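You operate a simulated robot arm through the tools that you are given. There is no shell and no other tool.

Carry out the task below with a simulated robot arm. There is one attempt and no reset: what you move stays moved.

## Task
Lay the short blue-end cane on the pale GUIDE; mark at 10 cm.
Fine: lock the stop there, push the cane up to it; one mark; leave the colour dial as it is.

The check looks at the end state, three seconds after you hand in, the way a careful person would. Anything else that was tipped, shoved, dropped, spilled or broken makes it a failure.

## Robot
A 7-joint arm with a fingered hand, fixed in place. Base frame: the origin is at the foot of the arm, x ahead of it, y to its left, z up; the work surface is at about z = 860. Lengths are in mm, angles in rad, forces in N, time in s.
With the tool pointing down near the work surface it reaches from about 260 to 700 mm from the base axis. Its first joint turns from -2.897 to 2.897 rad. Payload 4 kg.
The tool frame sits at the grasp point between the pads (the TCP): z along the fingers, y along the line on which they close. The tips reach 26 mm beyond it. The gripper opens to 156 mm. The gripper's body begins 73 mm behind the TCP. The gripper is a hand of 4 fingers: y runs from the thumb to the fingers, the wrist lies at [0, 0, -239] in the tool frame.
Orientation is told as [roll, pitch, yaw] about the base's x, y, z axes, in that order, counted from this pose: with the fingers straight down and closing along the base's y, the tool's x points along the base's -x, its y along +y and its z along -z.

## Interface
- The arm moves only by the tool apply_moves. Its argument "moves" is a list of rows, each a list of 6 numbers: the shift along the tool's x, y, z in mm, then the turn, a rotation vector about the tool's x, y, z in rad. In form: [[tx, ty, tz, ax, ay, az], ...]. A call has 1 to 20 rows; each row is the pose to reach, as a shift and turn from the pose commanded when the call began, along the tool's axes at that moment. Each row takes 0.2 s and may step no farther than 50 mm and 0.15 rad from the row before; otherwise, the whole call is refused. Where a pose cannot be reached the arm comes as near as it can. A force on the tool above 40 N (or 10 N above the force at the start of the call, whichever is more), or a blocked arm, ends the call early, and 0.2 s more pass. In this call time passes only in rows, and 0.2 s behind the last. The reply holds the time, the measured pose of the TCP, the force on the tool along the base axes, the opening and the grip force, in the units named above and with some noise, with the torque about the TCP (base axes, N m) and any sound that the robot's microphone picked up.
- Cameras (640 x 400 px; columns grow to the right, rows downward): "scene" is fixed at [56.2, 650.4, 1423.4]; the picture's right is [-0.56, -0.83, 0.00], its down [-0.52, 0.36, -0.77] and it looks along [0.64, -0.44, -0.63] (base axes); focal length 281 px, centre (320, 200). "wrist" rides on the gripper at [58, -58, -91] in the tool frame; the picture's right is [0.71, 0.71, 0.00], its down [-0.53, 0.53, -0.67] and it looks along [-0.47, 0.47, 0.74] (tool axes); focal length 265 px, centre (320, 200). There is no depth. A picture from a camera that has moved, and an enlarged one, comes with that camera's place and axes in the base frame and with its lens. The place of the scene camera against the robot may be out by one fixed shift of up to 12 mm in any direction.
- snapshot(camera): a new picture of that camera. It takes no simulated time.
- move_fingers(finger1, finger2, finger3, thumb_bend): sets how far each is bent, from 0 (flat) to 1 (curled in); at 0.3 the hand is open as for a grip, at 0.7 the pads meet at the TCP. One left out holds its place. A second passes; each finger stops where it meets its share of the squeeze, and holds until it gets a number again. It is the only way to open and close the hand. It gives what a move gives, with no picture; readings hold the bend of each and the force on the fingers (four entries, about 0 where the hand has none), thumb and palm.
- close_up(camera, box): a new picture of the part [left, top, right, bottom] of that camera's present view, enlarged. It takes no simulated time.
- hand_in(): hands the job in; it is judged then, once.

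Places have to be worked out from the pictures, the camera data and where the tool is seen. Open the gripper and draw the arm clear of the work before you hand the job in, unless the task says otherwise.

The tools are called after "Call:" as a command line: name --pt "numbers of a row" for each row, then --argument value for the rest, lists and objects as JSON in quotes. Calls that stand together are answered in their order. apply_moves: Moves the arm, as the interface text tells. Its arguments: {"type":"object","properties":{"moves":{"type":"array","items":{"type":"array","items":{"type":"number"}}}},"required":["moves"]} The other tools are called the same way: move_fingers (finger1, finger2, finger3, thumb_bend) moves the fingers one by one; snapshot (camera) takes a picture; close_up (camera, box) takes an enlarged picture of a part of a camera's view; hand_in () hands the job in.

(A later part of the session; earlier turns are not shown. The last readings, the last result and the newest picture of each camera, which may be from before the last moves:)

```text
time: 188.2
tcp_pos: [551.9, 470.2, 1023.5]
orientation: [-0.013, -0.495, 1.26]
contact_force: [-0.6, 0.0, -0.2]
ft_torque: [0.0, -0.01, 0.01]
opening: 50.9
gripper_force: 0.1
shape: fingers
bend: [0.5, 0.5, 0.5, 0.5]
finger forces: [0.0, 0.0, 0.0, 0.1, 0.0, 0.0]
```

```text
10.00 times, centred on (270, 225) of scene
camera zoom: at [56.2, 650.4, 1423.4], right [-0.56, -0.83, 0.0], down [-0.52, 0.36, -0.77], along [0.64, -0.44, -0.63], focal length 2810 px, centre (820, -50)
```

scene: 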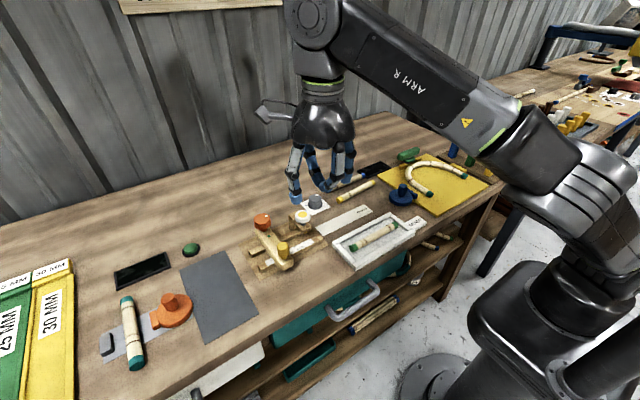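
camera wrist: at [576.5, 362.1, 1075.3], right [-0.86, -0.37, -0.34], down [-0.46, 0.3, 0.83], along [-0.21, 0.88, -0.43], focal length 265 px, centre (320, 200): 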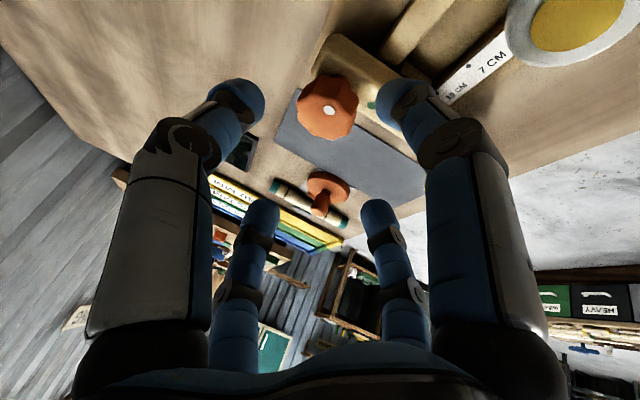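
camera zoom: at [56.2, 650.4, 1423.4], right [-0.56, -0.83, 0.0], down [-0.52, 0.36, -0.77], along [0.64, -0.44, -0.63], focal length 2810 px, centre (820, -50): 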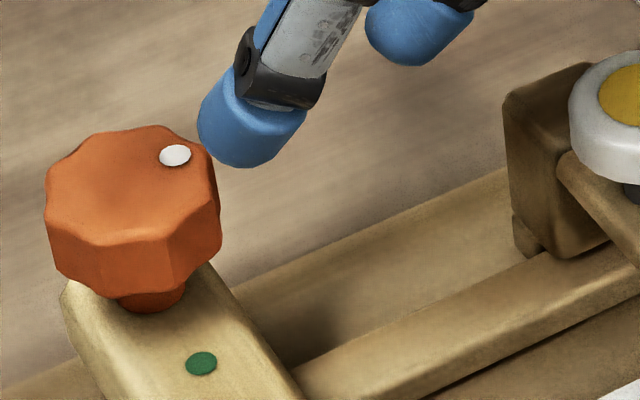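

Triangulation gives the knob centre ≈ (560, 508.5), top z ≈ 946, with the white dot pointing about −y. I open the fingers a bit more and come down along the tool axis around the knob.

Call:
move_fingers --finger1 0.42 --finger2 0.42 --finger3 0.42 --thumb_bend 0.42

Call:
apply_moves --pt "2 1 20 0 0 0" --pt "4 2 40 0 0 0" --pt "6 3 58 0 0 0"

Call:
snapshot --camera "wrist"

Call:
close_up --camera "scene" --box '[230, 180, 310, 250]'

```text
time: 189.2
tcp_pos: [551.3, 467.7, 1023.3]
orientation: [-0.013, -0.495, 1.263]
contact_force: [-0.1, -0.1, -0.1]
ft_torque: [-0.02, -0.01, -0.02]
opening: 73.0
gripper_force: 0.1
shape: fingers
bend: [0.42, 0.42, 0.42, 0.42]
finger forces: [0.1, 0.1, 0.0, 0.0, 0.0, 0.1]
```

```text
time: 190.0
tcp_pos: [556.0, 489.0, 966.9]
orientation: [-0.013, -0.492, 1.262]
contact_force: [0.3, 0.5, -0.4]
ft_torque: [-0.05, 0.01, 0.0]
opening: 73.1
gripper_force: 0.1
shape: fingers
bend: [0.42, 0.42, 0.42, 0.42]
finger forces: [0.1, 0.0, 0.1, 0.1, 0.0, 0.0]
```

```text
taken
camera wrist: at [581.6, 383.3, 1019.5], right [-0.86, -0.37, -0.34], down [-0.46, 0.3, 0.83], along [-0.21, 0.88, -0.44], focal length 265 px, centre (320, 200)
```

wrist: 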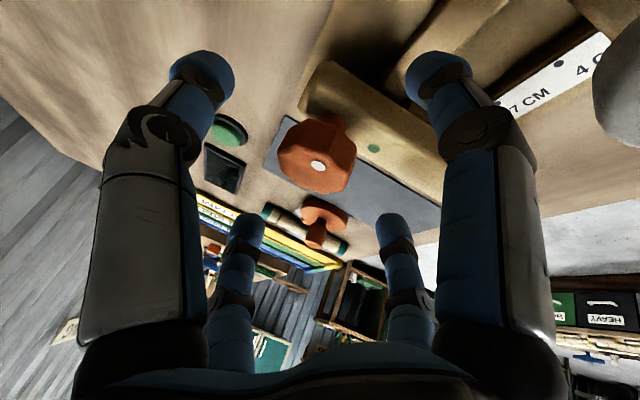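

```text
5.71 times, centred on (270, 215) of scene
camera zoom: at [56.2, 650.4, 1423.4], right [-0.56, -0.83, 0.0], down [-0.52, 0.36, -0.77], along [0.64, -0.44, -0.63], focal length 1606 px, centre (606, 114)
```

zoom: 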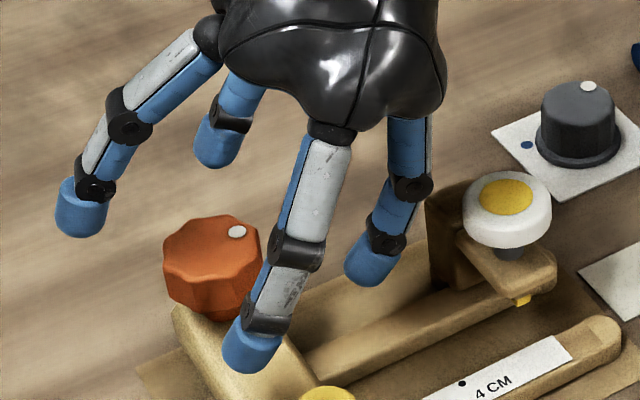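

The fingers surround the knob. I descend the last 18 mm.

Call:
apply_moves --pt "-1 1 9 0 0 0" --pt "-2 2 18 0 0 0"

Call:
snapshot --camera "wrist"

Call:
close_up --camera "scene" --box '[230, 180, 310, 250]'

```text
time: 190.6
tcp_pos: [558.2, 500.7, 950.9]
orientation: [-0.012, -0.493, 1.262]
contact_force: [-0.3, 0.1, 0.5]
ft_torque: [-0.01, 0.02, -0.01]
opening: 73.2
gripper_force: 0.0
shape: fingers
bend: [0.42, 0.42, 0.42, 0.42]
finger forces: [0.0, 0.0, 0.1, 0.0, 0.0, 0.0]
```

```text
taken
camera wrist: at [583.3, 393.2, 1004.2], right [-0.86, -0.37, -0.34], down [-0.46, 0.3, 0.83], along [-0.21, 0.88, -0.44], focal length 265 px, centre (320, 200)
```

wrist: 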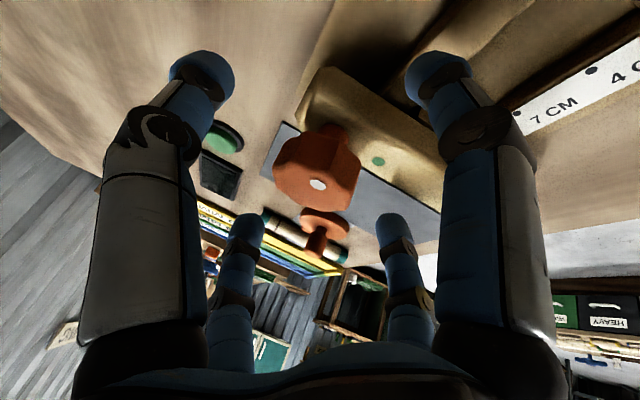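

```text
5.71 times, centred on (270, 215) of scene
camera zoom: at [56.2, 650.4, 1423.4], right [-0.56, -0.83, 0.0], down [-0.52, 0.36, -0.77], along [0.64, -0.44, -0.63], focal length 1606 px, centre (606, 114)
```

zoom: 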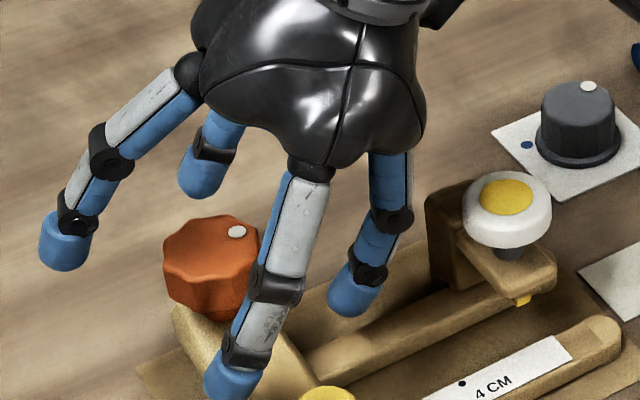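

In position around the knob. I close all four fingers onto it.

Call:
move_fingers --finger1 0.66 --finger2 0.66 --finger3 0.66 --thumb_bend 0.66

Call:
snapshot --camera "wrist"

Call:
close_up --camera "scene" --box '[230, 180, 310, 250]'

```text
time: 191.6
tcp_pos: [558.6, 499.0, 951.1]
orientation: [-0.012, -0.494, 1.262]
contact_force: [4.4, 0.0, -1.0]
ft_torque: [-0.02, -0.08, -0.04]
opening: 21.2
gripper_force: 11.3
shape: fingers
bend: [0.61, 0.61, 0.6, 0.61]
finger forces: [4.6, 4.4, 5.4, 0.0, 8.0, 0.0]
```

```text
taken
camera wrist: at [583.6, 392.9, 1004.1], right [-0.86, -0.37, -0.34], down [-0.46, 0.31, 0.83], along [-0.21, 0.88, -0.44], focal length 265 px, centre (320, 200)
```

wrist: 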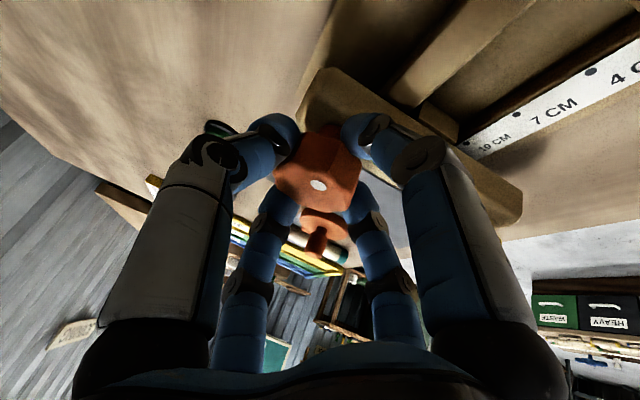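

```text
5.71 times, centred on (270, 215) of scene
camera zoom: at [56.2, 650.4, 1423.4], right [-0.56, -0.83, 0.0], down [-0.52, 0.36, -0.77], along [0.64, -0.44, -0.63], focal length 1606 px, centre (606, 114)
```

zoom: 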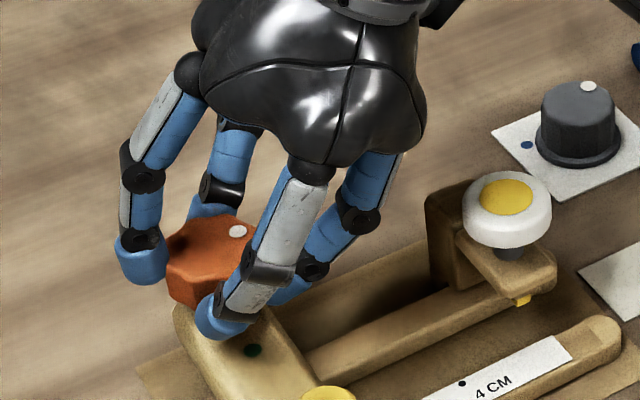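

A firm, even four-finger grip on the knob. I rotate clockwise by 1.0 rad about the vertical axis through the knob.

Call:
apply_moves --pt "0.1 1 0 0.047 0 0.088" --pt "0.1 1.9 -0.1 0.095 0 0.176" --pt "0 2.9 0 0.142 0 0.264" --pt "-0.1 3.8 0.1 0.19 0 0.352" --pt "-0.4 4.7 0.2 0.237 0 0.441" --pt "-0.7 5.6 0.4 0.284 0 0.529" --pt "-1.1 6.5 0.6 0.332 0 0.617" --pt "-1.5 7.3 0.8 0.379 0 0.705" --pt "-2.1 8 1.1 0.427 0 0.793" --pt "-2.7 8.7 1.4 0.474 0 0.881"

Call:
snapshot --camera "wrist"

Call:
close_up --camera "scene" --box '[230, 180, 310, 250]'

```text
time: 193.8
tcp_pos: [551.1, 504.5, 950.6]
orientation: [-0.008, -0.504, 0.256]
contact_force: [11.4, 2.3, -4.5]
ft_torque: [-0.02, -0.2, 0.01]
opening: 20.7
gripper_force: 11.6
shape: fingers
bend: [0.62, 0.61, 0.6, 0.62]
finger forces: [4.6, 4.9, 7.4, 0.0, 6.1, 0.0]
```

```text
taken
camera wrist: at [473.1, 425.7, 1002.8], right [-0.78, 0.53, -0.35], down [0.0, 0.55, 0.84], along [0.63, 0.65, -0.43], focal length 265 px, centre (320, 200)
```

wrist: 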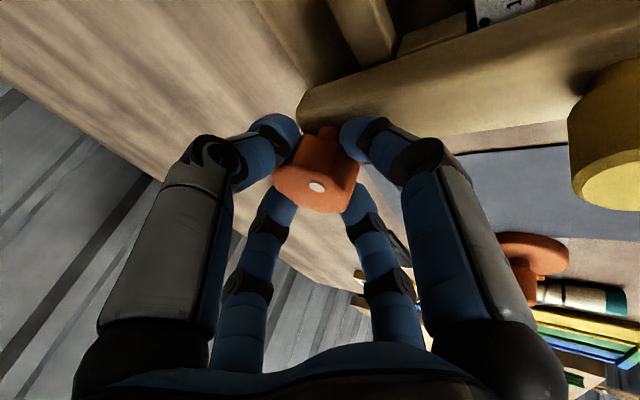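

```text
5.71 times, centred on (270, 215) of scene
camera zoom: at [56.2, 650.4, 1423.4], right [-0.56, -0.83, 0.0], down [-0.52, 0.36, -0.77], along [0.64, -0.44, -0.63], focal length 1606 px, centre (606, 114)
```

zoom: 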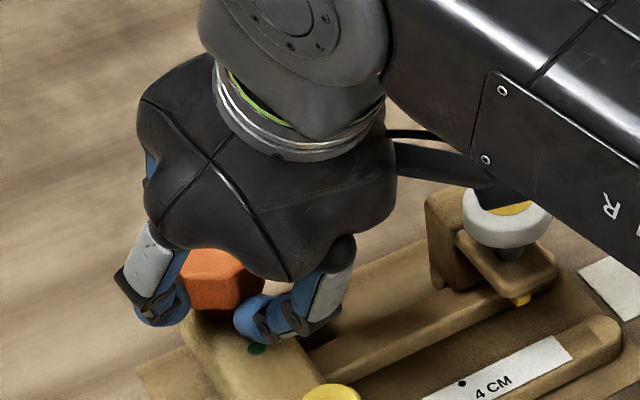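

The knob turned with the hand by 57°. I open the fingers, swing the hand back, and take a second grip.

Call:
move_fingers --finger1 0.42 --finger2 0.42 --finger3 0.42 --thumb_bend 0.42

Call:
close_up --camera "wrist" --box '[260, 100, 400, 230]'

Call:
apply_moves --pt "-0.3 -1.2 0.2 -0.059 0 -0.11" --pt "-0.6 -2.3 0.3 -0.119 0 -0.22" --pt "-1.2 -3.4 0.6 -0.178 0 -0.33" --pt "-1.7 -4.4 1 -0.237 0 -0.44" --pt "-2.5 -5.3 1.4 -0.296 0 -0.551" --pt "-3.2 -6.1 1.8 -0.356 0 -0.661" --pt "-4.2 -6.8 2.3 -0.415 0 -0.771" --pt "-5.1 -7.4 2.8 -0.474 0 -0.881"

Call:
close_up --camera "wrist" --box '[260, 100, 400, 230]'

Call:
close_up --camera "scene" --box '[230, 180, 310, 250]'

```text
time: 194.8
tcp_pos: [550.8, 503.8, 951.0]
orientation: [-0.008, -0.503, 0.26]
contact_force: [1.9, -0.7, 6.5]
ft_torque: [-0.01, 0.05, 0.01]
opening: 58.7
gripper_force: 2.6
shape: fingers
bend: [0.47, 0.42, 0.42, 0.42]
finger forces: [6.4, 0.0, 0.0, 0.1, 0.0, 0.0]
```

```text
3.08 times, centred on (330, 165) of wrist
camera zoom: at [472.6, 425.6, 1003.2], right [-0.78, 0.53, -0.34], down [0.0, 0.55, 0.84], along [0.63, 0.65, -0.43], focal length 817 px, centre (289, 308)
```

zoom: 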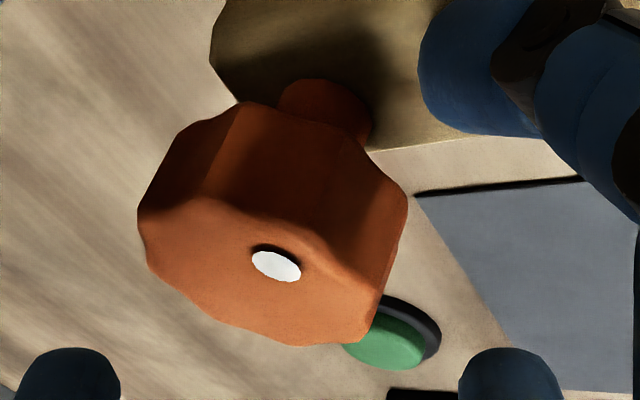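

```text
time: 196.6
tcp_pos: [557.7, 499.3, 951.2]
orientation: [-0.011, -0.493, 1.263]
contact_force: [-0.8, 0.1, 0.6]
ft_torque: [-0.01, 0.01, -0.01]
opening: 73.4
gripper_force: 0.2
shape: fingers
bend: [0.42, 0.42, 0.42, 0.42]
finger forces: [0.0, 0.1, 0.0, 0.0, 0.1, 0.0]
```

```text
3.08 times, centred on (330, 165) of wrist
camera zoom: at [583.7, 392.3, 1003.8], right [-0.86, -0.38, -0.34], down [-0.46, 0.3, 0.83], along [-0.21, 0.88, -0.44], focal length 817 px, centre (289, 308)
```

zoom: 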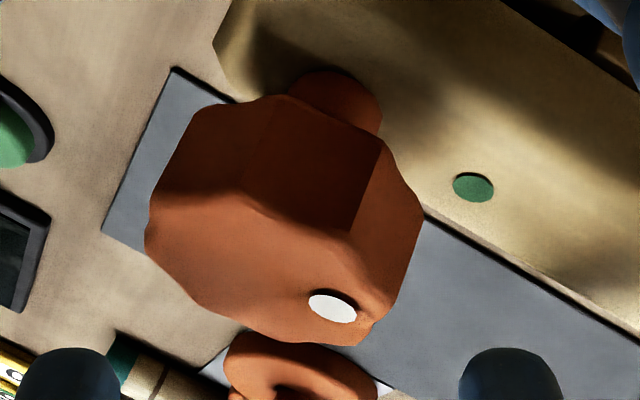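

```text
5.71 times, centred on (270, 215) of scene
camera zoom: at [56.2, 650.4, 1423.4], right [-0.56, -0.83, 0.0], down [-0.52, 0.36, -0.77], along [0.64, -0.44, -0.63], focal length 1606 px, centre (606, 114)
```

zoom: 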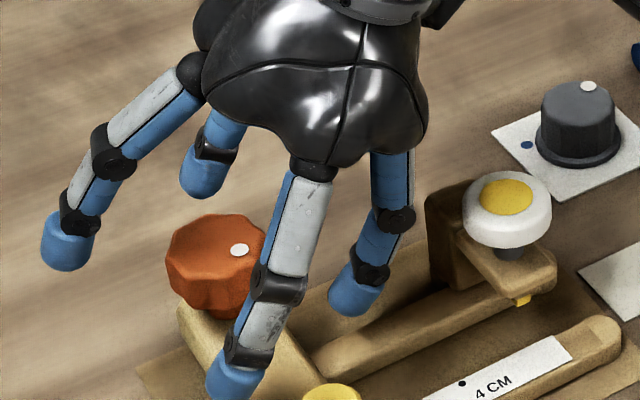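

The white dot has moved from −y to about az −149°, so about 31° remain to the green mark. I take a second grip and rotate 0.56 rad more.

Call:
move_fingers --finger1 0.66 --finger2 0.66 --finger3 0.66 --thumb_bend 0.66

Call:
apply_moves --pt "0.1 1 0 0.047 0 0.088" --pt "0.1 1.9 -0.1 0.095 0 0.176" --pt "0 2.9 0 0.142 0 0.264" --pt "-0.1 3.8 0.1 0.19 0 0.352" --pt "-0.4 4.7 0.2 0.237 0 0.441" --pt "-0.6 5.3 0.3 0.265 0 0.493"

Call:
move_fingers --finger1 0.42 --finger2 0.42 --finger3 0.42 --thumb_bend 0.42

Call:
close_up --camera "wrist" --box '[260, 100, 400, 230]'

Call:
close_up --camera "scene" --box '[240, 200, 300, 250]'

```text
time: 197.6
tcp_pos: [558.7, 499.0, 950.4]
orientation: [-0.012, -0.494, 1.261]
contact_force: [4.9, 1.8, -0.9]
ft_torque: [0.01, -0.12, -0.02]
opening: 22.6
gripper_force: 11.6
shape: fingers
bend: [0.61, 0.61, 0.6, 0.61]
finger forces: [4.9, 4.3, 5.3, 0.0, 8.7, 0.1]
```

```text
time: 199.0
tcp_pos: [553.7, 500.8, 950.7]
orientation: [-0.01, -0.498, 0.698]
contact_force: [11.2, 2.2, -2.5]
ft_torque: [0.0, -0.25, -0.05]
opening: 22.2
gripper_force: 12.2
shape: fingers
bend: [0.61, 0.61, 0.6, 0.61]
finger forces: [4.9, 4.3, 7.0, 0.0, 8.9, 0.0]
```

```text
time: 200.0
tcp_pos: [552.3, 501.8, 951.5]
orientation: [-0.012, -0.5, 0.701]
contact_force: [0.5, 1.1, 7.3]
ft_torque: [-0.02, 0.07, -0.03]
opening: 58.5
gripper_force: 3.2
shape: fingers
bend: [0.47, 0.42, 0.42, 0.42]
finger forces: [6.9, 0.1, 0.0, 0.0, 0.0, 0.1]
```

```text
3.08 times, centred on (330, 165) of wrist
camera zoom: at [517.2, 397.3, 1003.4], right [-0.93, 0.14, -0.34], down [-0.23, 0.5, 0.83], along [0.29, 0.85, -0.43], focal length 817 px, centre (289, 308)
```

zoom: 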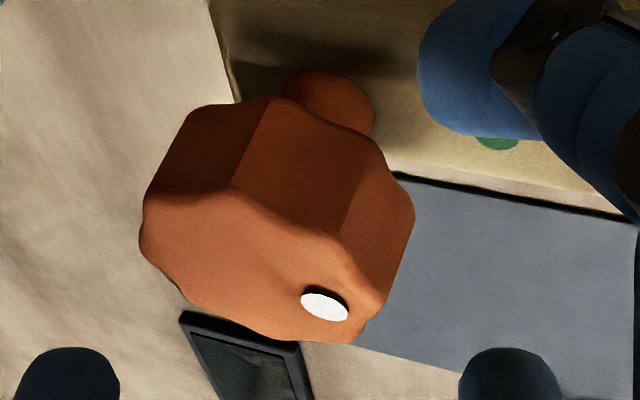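

```text
8.00 times, centred on (270, 225) of scene
camera zoom: at [56.2, 650.4, 1423.4], right [-0.56, -0.83, 0.0], down [-0.52, 0.36, -0.77], along [0.64, -0.44, -0.63], focal length 2248 px, centre (720, 0)
```

zoom: 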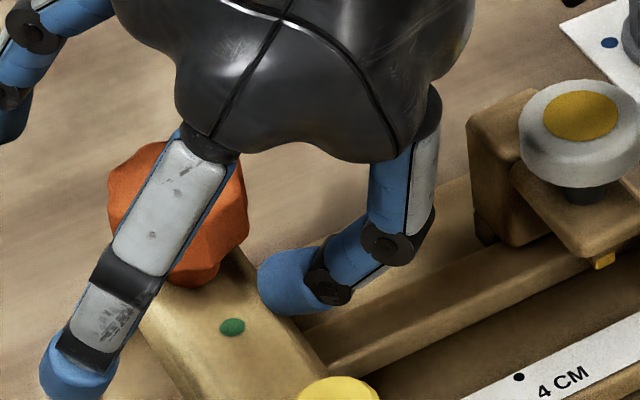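

I withdraw the hand along its axis to see where the dot now points.

Call:
apply_moves --pt "0 0 -20 0 0 0" --pt "0 0 -45 0 0 0" --pt "0 0 -75 0 0 0" --pt "0 0 -100 0 0 0"

Call:
close_up --camera "wrist" --box '[240, 40, 400, 160]'

Call:
close_up --camera "scene" --box '[235, 195, 315, 255]'

```text
time: 201.0
tcp_pos: [516.4, 469.7, 1038.5]
orientation: [-0.009, -0.499, 0.702]
contact_force: [-0.3, 0.8, -0.9]
ft_torque: [0.03, -0.02, 0.01]
opening: 73.3
gripper_force: 0.1
shape: fingers
bend: [0.42, 0.42, 0.42, 0.42]
finger forces: [0.1, 0.0, 0.1, 0.0, 0.0, 0.0]
```

```text
3.33 times, centred on (320, 100) of wrist
camera zoom: at [479.9, 366.1, 1091.1], right [-0.93, 0.14, -0.34], down [-0.23, 0.5, 0.83], along [0.29, 0.85, -0.43], focal length 885 px, centre (320, 533)
```

zoom: 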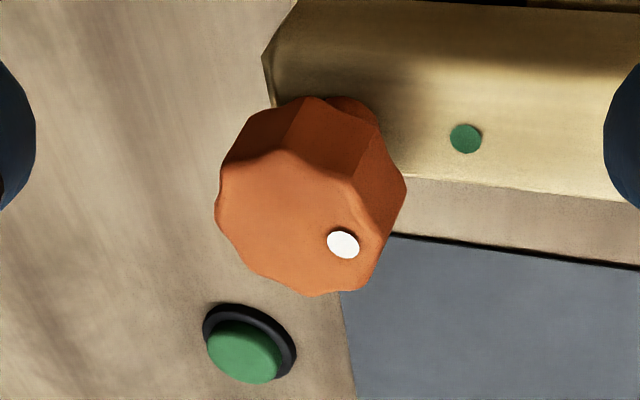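

```text
6.67 times, centred on (275, 225) of scene
camera zoom: at [56.2, 650.4, 1423.4], right [-0.56, -0.83, 0.0], down [-0.52, 0.36, -0.77], along [0.64, -0.44, -0.63], focal length 1874 px, centre (620, 33)
```

zoom: 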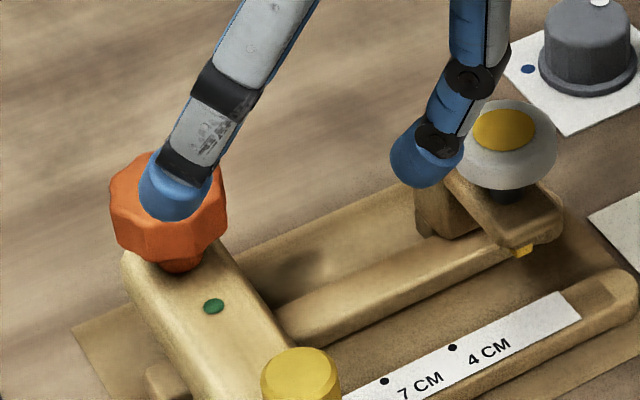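

I move the hand further away to view the knob unobstructed from the scene camera as well.

Call:
apply_moves --pt "20 0 -25 0 0 0" --pt "50 0 -45 0 0 0" --pt "80 0 -60 0 0 0"

Call:
close_up --camera "scene" --box '[235, 205, 305, 250]'

Call:
snapshot --camera "wrist"

```text
time: 201.8
tcp_pos: [452.5, 398.3, 1050.6]
orientation: [-0.017, -0.496, 0.681]
contact_force: [-0.2, 0.4, 0.0]
ft_torque: [-0.02, -0.04, -0.02]
opening: 73.3
gripper_force: 0.1
shape: fingers
bend: [0.42, 0.42, 0.42, 0.42]
finger forces: [0.0, 0.0, 0.1, 0.0, 0.0, 0.0]
```

```text
8.89 times, centred on (270, 228) of scene
camera zoom: at [56.2, 650.4, 1423.4], right [-0.56, -0.83, 0.0], down [-0.52, 0.36, -0.77], along [0.64, -0.44, -0.63], focal length 2498 px, centre (764, -44)
```

zoom: 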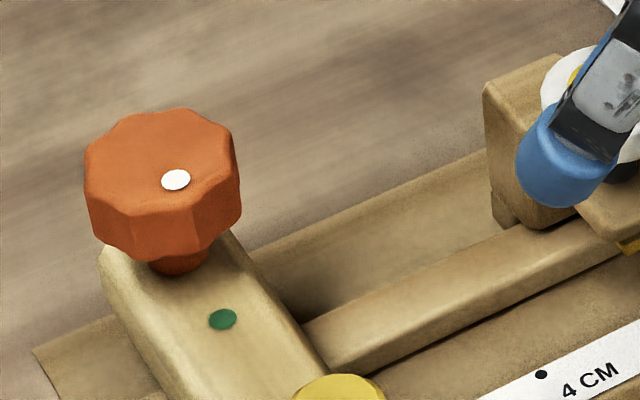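

```text
taken
camera wrist: at [413.1, 294.9, 1103.7], right [-0.92, 0.16, -0.35], down [-0.22, 0.51, 0.83], along [0.31, 0.84, -0.44], focal length 265 px, centre (320, 200)
```

wrist: 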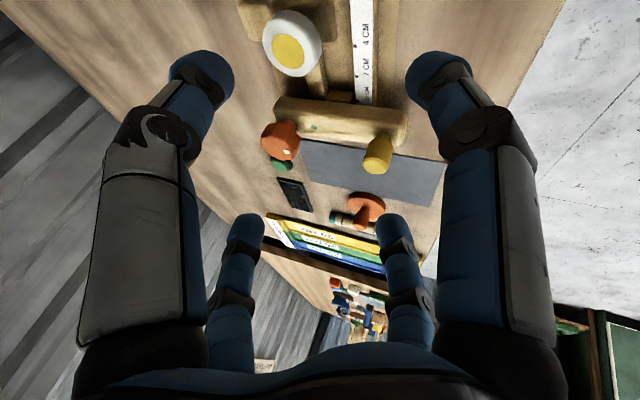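

The white dot now points exactly at the green mark, so the stop is locked. I verify that the stop is still at 10 cm.

Call:
close_up --camera "wrist" --box '[290, 20, 420, 150]'

Call:
close_up --camera "scene" --box '[265, 215, 345, 270]'

```text
3.08 times, centred on (355, 85) of wrist
camera zoom: at [413.1, 294.9, 1103.7], right [-0.92, 0.16, -0.35], down [-0.22, 0.51, 0.83], along [0.31, 0.84, -0.44], focal length 817 px, centre (212, 554)
```

zoom: 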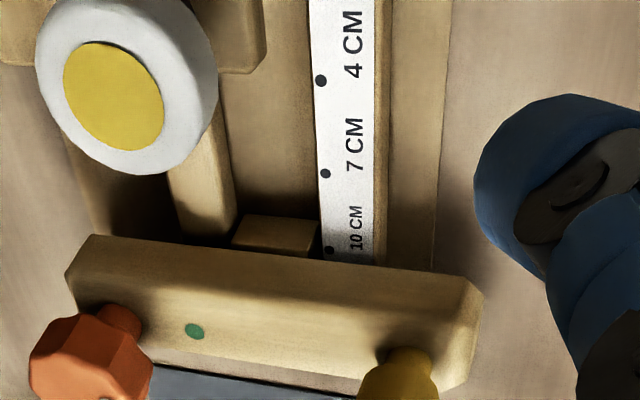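

```text
7.27 times, centred on (305, 242) of scene
camera zoom: at [56.2, 650.4, 1423.4], right [-0.56, -0.83, 0.0], down [-0.52, 0.36, -0.77], along [0.64, -0.44, -0.63], focal length 2044 px, centre (429, -109)
```

zoom: 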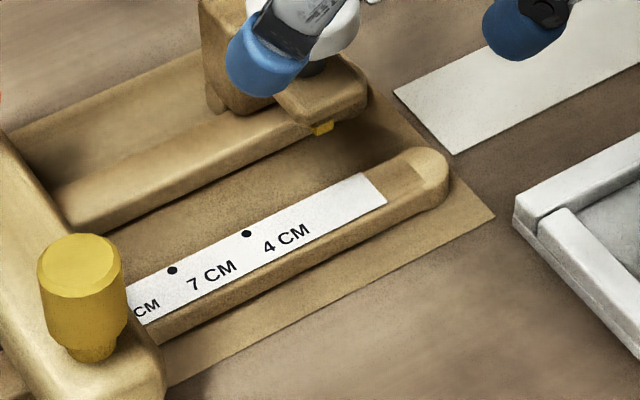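

The peg seems to have shifted slightly during the knob turning. I return to the exact earlier viewpoint to compare the stop position before and after locking.

Call:
apply_moves --pt "0.5 9 -20 0 0.124 0" --pt "1 17 -40 0 0.248 0" --pt "1.5 26 -60 0 0.372 0" --pt "2.1 34.3 -79.6 0 0.496 0"

Call:
apply_moves --pt "0 0 0 0 0 0.137" --pt "0 0 0 0 0 0.274" --pt "0 0 0 0 0 0.411" --pt "0 0 0 0 0 0.548" --pt "0 0 0 0 0 0.681"

Call:
close_up --camera "wrist" --box '[230, 80, 350, 190]'

```text
time: 202.8
tcp_pos: [388.9, 409.1, 1121.5]
orientation: [-0.009, -0.001, 0.696]
contact_force: [-1.1, 1.4, -0.3]
ft_torque: [-0.03, 0.01, 0.01]
opening: 73.3
gripper_force: 0.1
shape: fingers
bend: [0.42, 0.42, 0.42, 0.42]
finger forces: [0.1, 0.0, 0.0, 0.0, 0.1, 0.0]
```

```text
time: 204.0
tcp_pos: [387.7, 409.3, 1121.2]
orientation: [-0.003, -0.008, 0.011]
contact_force: [0.9, 0.0, -0.5]
ft_torque: [0.0, -0.02, -0.02]
opening: 73.5
gripper_force: 0.1
shape: fingers
bend: [0.42, 0.42, 0.42, 0.42]
finger forces: [0.0, 0.1, 0.0, 0.0, 0.0, 0.0]
```

```text
3.64 times, centred on (290, 135) of wrist
camera zoom: at [329.5, 351.7, 1212.1], right [-0.72, 0.7, -0.01], down [0.51, 0.54, 0.67], along [0.47, 0.48, -0.74], focal length 965 px, centre (429, 436)
```

zoom: 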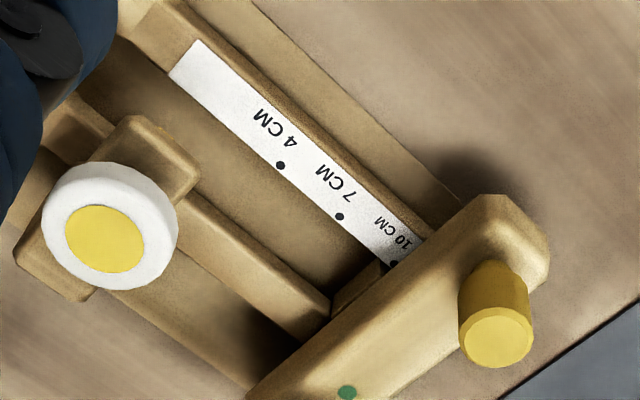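

The 10 dot is now partly under the bar edge, so the stop moved about 2 mm back. I zoom in further to measure the stop block's face against the dots.

Call:
close_up --camera "wrist" --box '[255, 110, 305, 170]'

Call:
close_up --camera "wrist" --box '[210, 90, 310, 170]'

```text
6.67 times, centred on (280, 140) of wrist
camera zoom: at [329.5, 351.7, 1212.1], right [-0.72, 0.7, -0.01], down [0.51, 0.54, 0.67], along [0.47, 0.48, -0.74], focal length 1769 px, centre (587, 600)
```

zoom: 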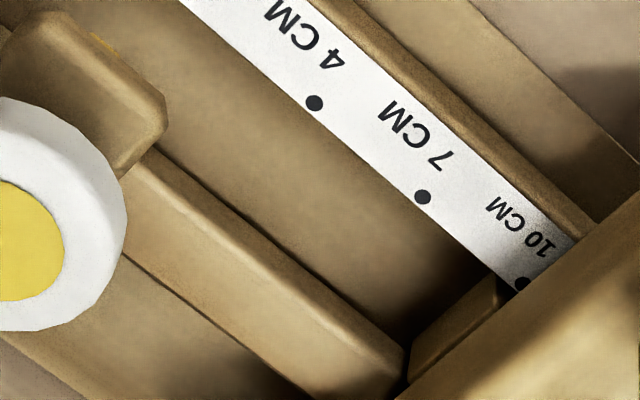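

```text
5.00 times, centred on (260, 130) of wrist
camera zoom: at [329.5, 351.7, 1212.1], right [-0.72, 0.7, -0.01], down [0.51, 0.54, 0.67], along [0.47, 0.48, -0.74], focal length 1327 px, centre (620, 550)
```

zoom: 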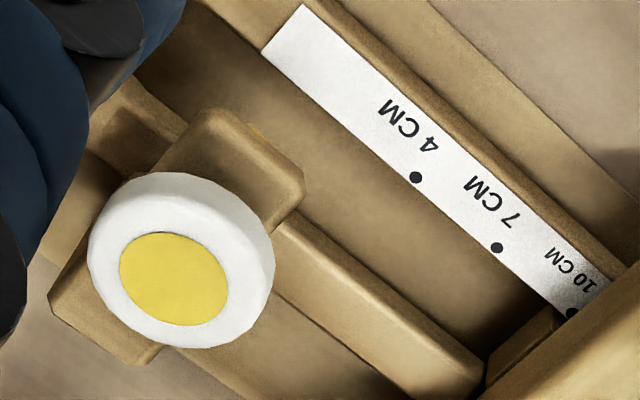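

Careful triangulation puts the scale dots at y = 433.2, 463.2 and 493.2, the pen at ≈ 392.8 and the stop face at ≈ 492.3. That is 10 cm within a millimetre, and it is locked. Now the cane: I move over to the blue-end cane with yaw 45° for a four-finger diagonal grip.

Call:
apply_moves --pt "-25 -35.5 7.6 0 0 -0.097" --pt "-50 -71 15 0 0 -0.194" --pt "-75 -106.5 23 0 0 -0.29" --pt "-100 -142 30 0 0 -0.387" --pt "-124.5 -177.5 38 0 0 -0.484" --pt "-149 -213 46 0 0 -0.58" --pt "-174 -248.5 53 0 0 -0.677" --pt "-199 -284 61 0 0 -0.774"

Call:
close_up --camera "scene" --box '[440, 0, 640, 400]'

Call:
snapshot --camera "wrist"

```text
time: 205.8
tcp_pos: [590.5, 129.1, 1063.4]
orientation: [-0.008, -0.004, 0.792]
contact_force: [-1.1, 0.6, -0.8]
ft_torque: [-0.01, 0.04, -0.01]
opening: 73.3
gripper_force: 0.1
shape: fingers
bend: [0.42, 0.42, 0.42, 0.42]
finger forces: [0.0, 0.2, 0.0, 0.1, 0.0, 0.0]
```

```text
1.00 times, centred on (540, 200) of scene (not enlarged: the box is as wide or as high as the picture)
camera zoom: at [56.2, 650.4, 1423.4], right [-0.56, -0.83, 0.0], down [-0.52, 0.36, -0.77], along [0.64, -0.44, -0.63], focal length 281 px, centre (100, 200)
```

zoom: 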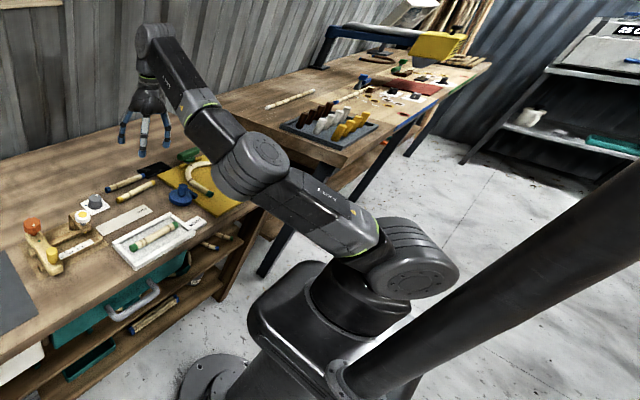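

```text
taken
camera wrist: at [590.3, 48.1, 1155.3], right [-1.0, -0.01, -0.01], down [-0.01, 0.75, 0.67], along [0.0, 0.67, -0.75], focal length 265 px, centre (320, 200)
```

wrist: 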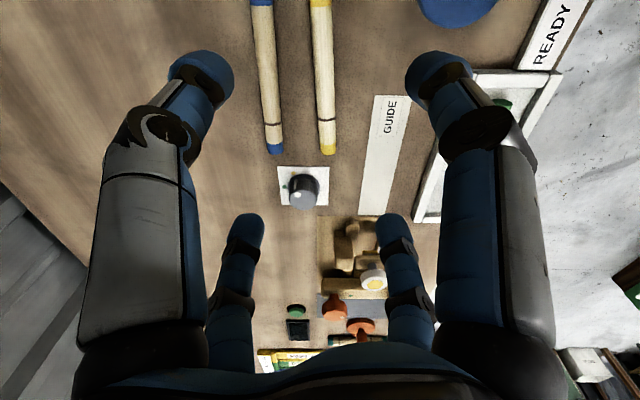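

The arm reaches this side well. The blue cane lies at x ≈ 644.5, y ≈ 66–217. I open the fingers slightly and hover over its middle.

Call:
move_fingers --finger1 0.39 --finger2 0.39 --finger3 0.39 --thumb_bend 0.39

Call:
apply_moves --pt "-15.4 -10.4 34 0 0 0" --pt "-30.7 -20.7 69 0 0 0" --pt "-46.1 -31.1 103 0 0 0"

Call:
snapshot --camera "wrist"

Call:
close_up --camera "scene" --box '[310, 110, 430, 220]'

```text
time: 206.8
tcp_pos: [590.5, 129.4, 1065.0]
orientation: [-0.009, -0.002, 0.789]
contact_force: [0.1, -0.1, -0.5]
ft_torque: [-0.02, 0.01, -0.02]
opening: 81.6
gripper_force: 0.0
shape: fingers
bend: [0.39, 0.39, 0.39, 0.39]
finger forces: [0.0, 0.0, 0.0, 0.1, 0.0, 0.0]
```

```text
time: 207.6
tcp_pos: [647.0, 134.7, 962.8]
orientation: [-0.009, -0.004, 0.789]
contact_force: [0.6, 0.4, 0.6]
ft_torque: [0.01, 0.0, -0.01]
opening: 81.7
gripper_force: 0.1
shape: fingers
bend: [0.39, 0.39, 0.39, 0.39]
finger forces: [0.1, 0.0, 0.1, 0.0, 0.0, 0.0]
```

```text
taken
camera wrist: at [646.6, 54.8, 1054.6], right [-1.0, 0.0, -0.01], down [-0.01, 0.75, 0.67], along [0.0, 0.67, -0.75], focal length 265 px, centre (320, 200)
```

wrist: 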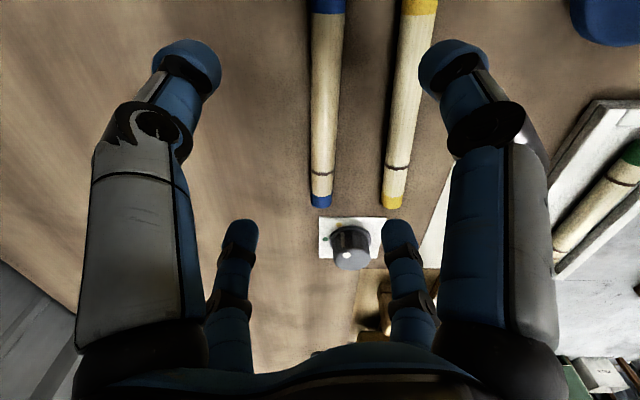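

```text
3.64 times, centred on (370, 165) of scene
camera zoom: at [56.2, 650.4, 1423.4], right [-0.56, -0.83, 0.0], down [-0.52, 0.36, -0.77], along [0.64, -0.44, -0.63], focal length 1022 px, centre (138, 327)
```

zoom: 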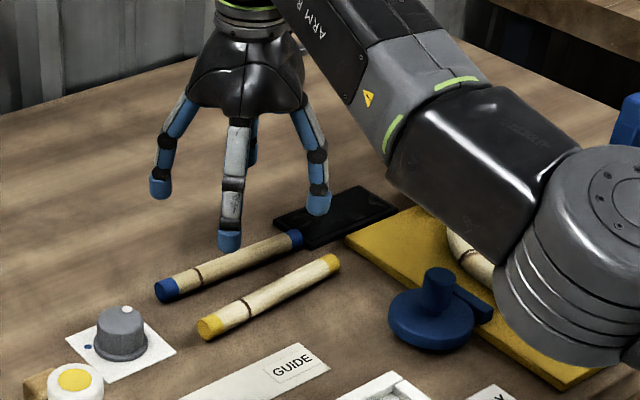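

The cane's middle is at about (643.8, 143). I descend over it.

Call:
apply_moves --pt "-3.6 8.1 25 0 0 0" --pt "-3.6 8.1 50 0 0 0" --pt "-3.6 8.1 66 0 0 0" --pt "-3.6 8.1 73.5 0 0 0"

Call:
snapshot --camera "wrist"

Call:
close_up --camera "scene" --box '[310, 140, 410, 220]'

```text
time: 208.3
tcp_pos: [647.4, 145.1, 911.0]
orientation: [-0.019, -0.013, 0.79]
contact_force: [1.8, 1.4, 10.4]
ft_torque: [-0.53, 0.6, -0.02]
opening: 83.9
gripper_force: 5.2
shape: fingers
bend: [0.38, 0.39, 0.39, 0.39]
finger forces: [10.6, 0.0, 0.0, 0.1, 0.1, 0.0]
stopped in row 3: the force on the tool passed its limit at 55 N (the readings are from after the stop); the commanded pose is now the measured one
```

```text
taken
camera wrist: at [644.7, 65.1, 1003.0], right [-1.0, -0.01, -0.02], down [-0.02, 0.75, 0.66], along [0.01, 0.66, -0.75], focal length 265 px, centre (320, 200)
```

wrist: 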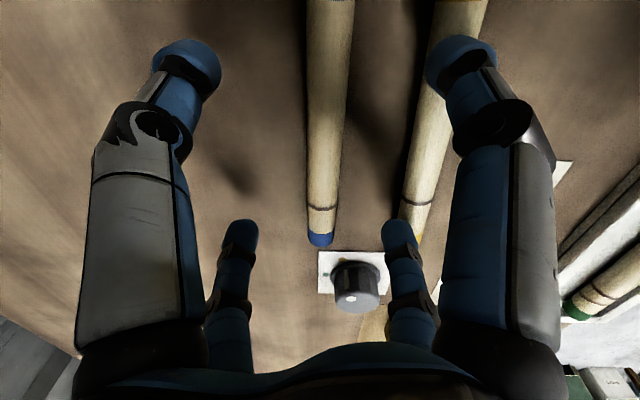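

```text
5.00 times, centred on (360, 180) of scene
camera zoom: at [56.2, 650.4, 1423.4], right [-0.56, -0.83, 0.0], down [-0.52, 0.36, -0.77], along [0.64, -0.44, -0.63], focal length 1405 px, centre (120, 300)
```

zoom: 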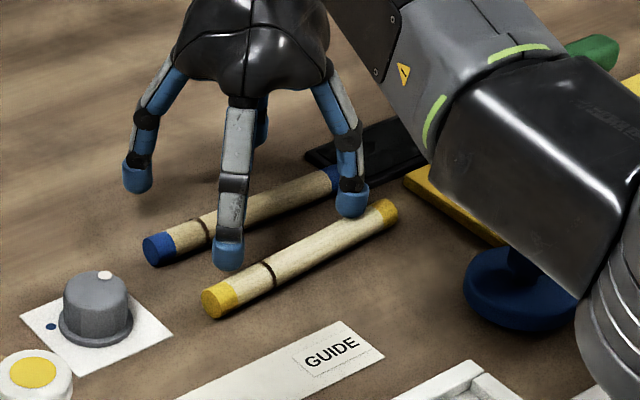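

A finger touched the yellow cane from above. The scene view shows the yellow cane has not moved, but I back up, close the fingers more so they fit in the gap, and try again.

Call:
apply_moves --pt "0 0 -20 0 0 0" --pt "0 0 -45 0 0 0"

Call:
move_fingers --finger1 0.49 --finger2 0.49 --finger3 0.49 --thumb_bend 0.49

Call:
close_up --camera "scene" --box '[310, 140, 410, 220]'

Call:
snapshot --camera "wrist"

```text
time: 208.9
tcp_pos: [644.2, 147.1, 956.7]
orientation: [-0.017, -0.011, 0.791]
contact_force: [0.9, 0.3, 0.5]
ft_torque: [-0.02, 0.03, -0.01]
opening: 82.5
gripper_force: 0.1
shape: fingers
bend: [0.39, 0.39, 0.39, 0.39]
finger forces: [0.0, 0.0, 0.1, 0.0, 0.0, 0.0]
```

```text
time: 209.9
tcp_pos: [646.2, 146.3, 957.5]
orientation: [-0.02, -0.01, 0.791]
contact_force: [-1.1, 0.9, 1.1]
ft_torque: [-0.04, -0.01, 0.0]
opening: 54.2
gripper_force: 0.0
shape: fingers
bend: [0.49, 0.49, 0.49, 0.49]
finger forces: [0.0, 0.0, 0.0, 0.1, 0.0, 0.0]
```

```text
5.00 times, centred on (360, 180) of scene
camera zoom: at [56.2, 650.4, 1423.4], right [-0.56, -0.83, 0.0], down [-0.52, 0.36, -0.77], along [0.64, -0.44, -0.63], focal length 1405 px, centre (120, 300)
```

zoom: 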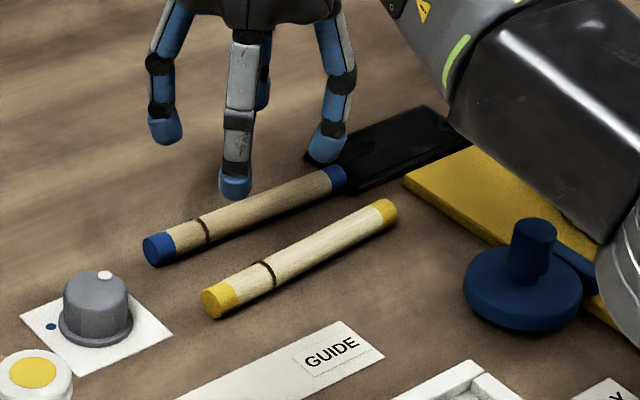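

```text
taken
camera wrist: at [643.7, 65.8, 1048.2], right [-1.0, -0.01, -0.02], down [-0.02, 0.75, 0.66], along [0.01, 0.66, -0.75], focal length 265 px, centre (320, 200)
```

wrist: 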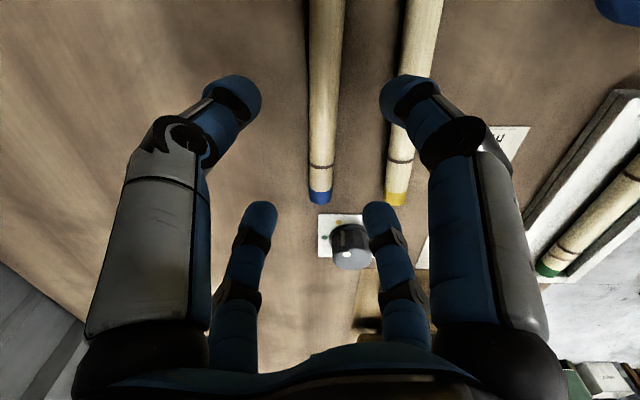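

I zoom in to get the cane's exact centre and diameter before descending with a narrower opening.

Call:
close_up --camera "wrist" --box '[270, 50, 390, 210]'

Call:
move_fingers --finger1 0.58 --finger2 0.58 --finger3 0.58 --thumb_bend 0.58

Call:
snapshot --camera "wrist"

```text
2.50 times, centred on (330, 130) of wrist
camera zoom: at [643.7, 65.8, 1048.2], right [-1.0, -0.01, -0.02], down [-0.02, 0.75, 0.66], along [0.01, 0.66, -0.75], focal length 664 px, centre (295, 375)
```

zoom: 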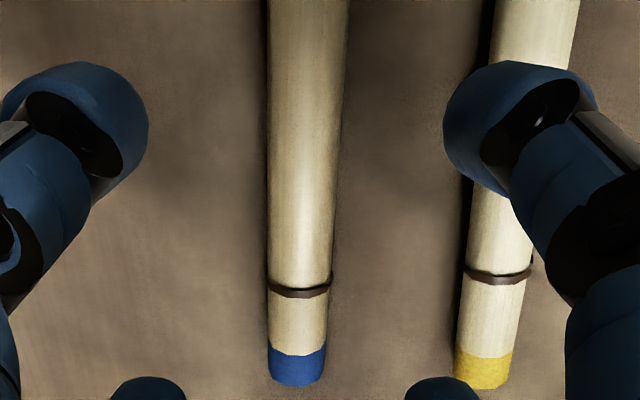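

```text
time: 210.9
tcp_pos: [645.6, 147.7, 957.5]
orientation: [-0.019, -0.01, 0.79]
contact_force: [-0.6, -0.6, 0.2]
ft_torque: [0.0, -0.02, -0.03]
opening: 31.4
gripper_force: 0.1
shape: fingers
bend: [0.57, 0.57, 0.57, 0.57]
finger forces: [0.0, 0.0, 0.0, 0.1, 0.0, 0.0]
```

```text
taken
camera wrist: at [643.7, 65.9, 1048.2], right [-1.0, -0.01, -0.02], down [-0.02, 0.75, 0.66], along [0.01, 0.66, -0.75], focal length 265 px, centre (320, 200)
```

wrist: 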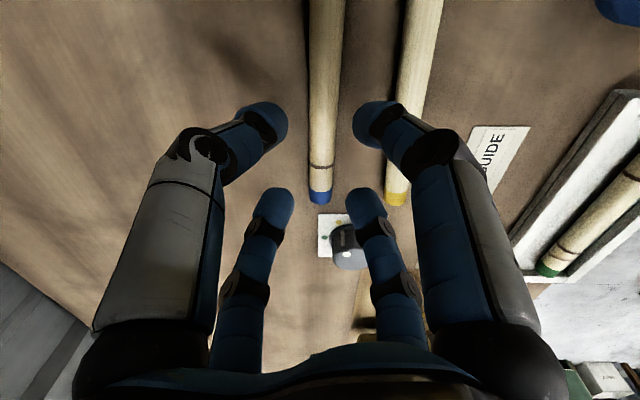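

Cane diameter ≈ 19 mm and the hand is centred on it within a millimetre. I descend with the narrow opening.

Call:
apply_moves --pt "0 0 20 0 0 0" --pt "0 0 40 0 0 0" --pt "0 0 54 0 0 0" --pt "0 0 62 0 0 0" --pt "0 0 67 0 0 0"

Call:
snapshot --camera "wrist"

Call:
close_up --camera "scene" --box '[310, 140, 410, 220]'

```text
time: 212.2
tcp_pos: [647.2, 146.3, 895.3]
orientation: [-0.023, -0.017, 0.792]
contact_force: [-2.2, 1.8, 10.1]
ft_torque: [0.1, 0.36, 0.0]
opening: 32.1
gripper_force: 5.2
shape: fingers
bend: [0.57, 0.56, 0.57, 0.57]
finger forces: [2.5, 7.4, 0.0, 0.0, 0.1, 0.0]
stopped in row 5: the force on the tool passed its limit at 44 N (the readings are from after the stop); the commanded pose is now the measured one
```

```text
taken
camera wrist: at [644.6, 66.2, 985.6], right [-1.0, -0.01, -0.03], down [-0.02, 0.75, 0.66], along [0.02, 0.66, -0.75], focal length 265 px, centre (320, 200)
```

wrist: 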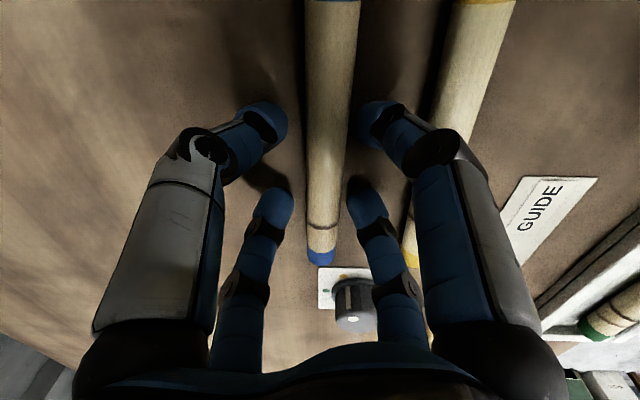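

```text
5.00 times, centred on (360, 180) of scene
camera zoom: at [56.2, 650.4, 1423.4], right [-0.56, -0.83, 0.0], down [-0.52, 0.36, -0.77], along [0.64, -0.44, -0.63], focal length 1405 px, centre (120, 300)
```

zoom: 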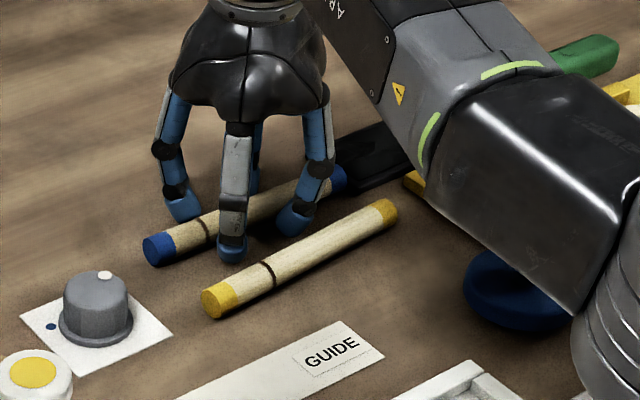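

The tips have reached the table surface around the cane. I raise 3 mm and close the four fingers on the cane.

Call:
apply_moves --pt "0 0 -4 0 0 0"

Call:
move_fingers --finger1 0.72 --finger2 0.72 --finger3 0.72 --thumb_bend 0.72

Call:
snapshot --camera "wrist"

Call:
close_up --camera "scene" --box '[310, 140, 410, 220]'

```text
time: 212.6
tcp_pos: [647.1, 147.1, 897.5]
orientation: [-0.022, -0.015, 0.791]
contact_force: [0.3, -0.5, -0.1]
ft_torque: [-0.01, -0.02, 0.01]
opening: 31.4
gripper_force: 0.0
shape: fingers
bend: [0.57, 0.57, 0.57, 0.57]
finger forces: [0.0, 0.0, 0.0, 0.0, 0.0, 0.0]
```

```text
time: 213.6
tcp_pos: [647.3, 148.2, 897.5]
orientation: [-0.022, -0.017, 0.79]
contact_force: [0.9, -0.3, -0.6]
ft_torque: [-0.02, 0.0, -0.02]
opening: 17.0
gripper_force: 13.8
shape: fingers
bend: [0.62, 0.62, 0.64, 0.66]
finger forces: [7.1, 6.6, 5.1, 0.0, 8.6, 0.1]
```

```text
taken
camera wrist: at [644.6, 66.7, 988.5], right [-1.0, -0.01, -0.03], down [-0.02, 0.75, 0.66], along [0.02, 0.66, -0.75], focal length 265 px, centre (320, 200)
```

wrist: 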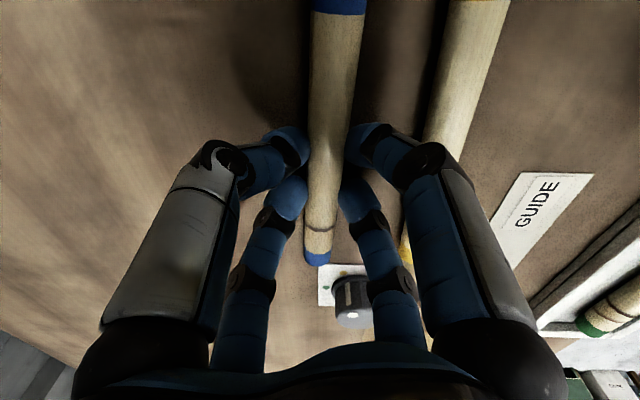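

```text
5.00 times, centred on (360, 180) of scene
camera zoom: at [56.2, 650.4, 1423.4], right [-0.56, -0.83, 0.0], down [-0.52, 0.36, -0.77], along [0.64, -0.44, -0.63], focal length 1405 px, centre (120, 300)
```

zoom: 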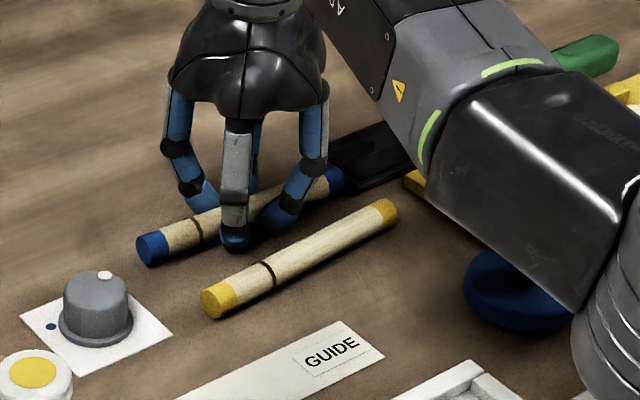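

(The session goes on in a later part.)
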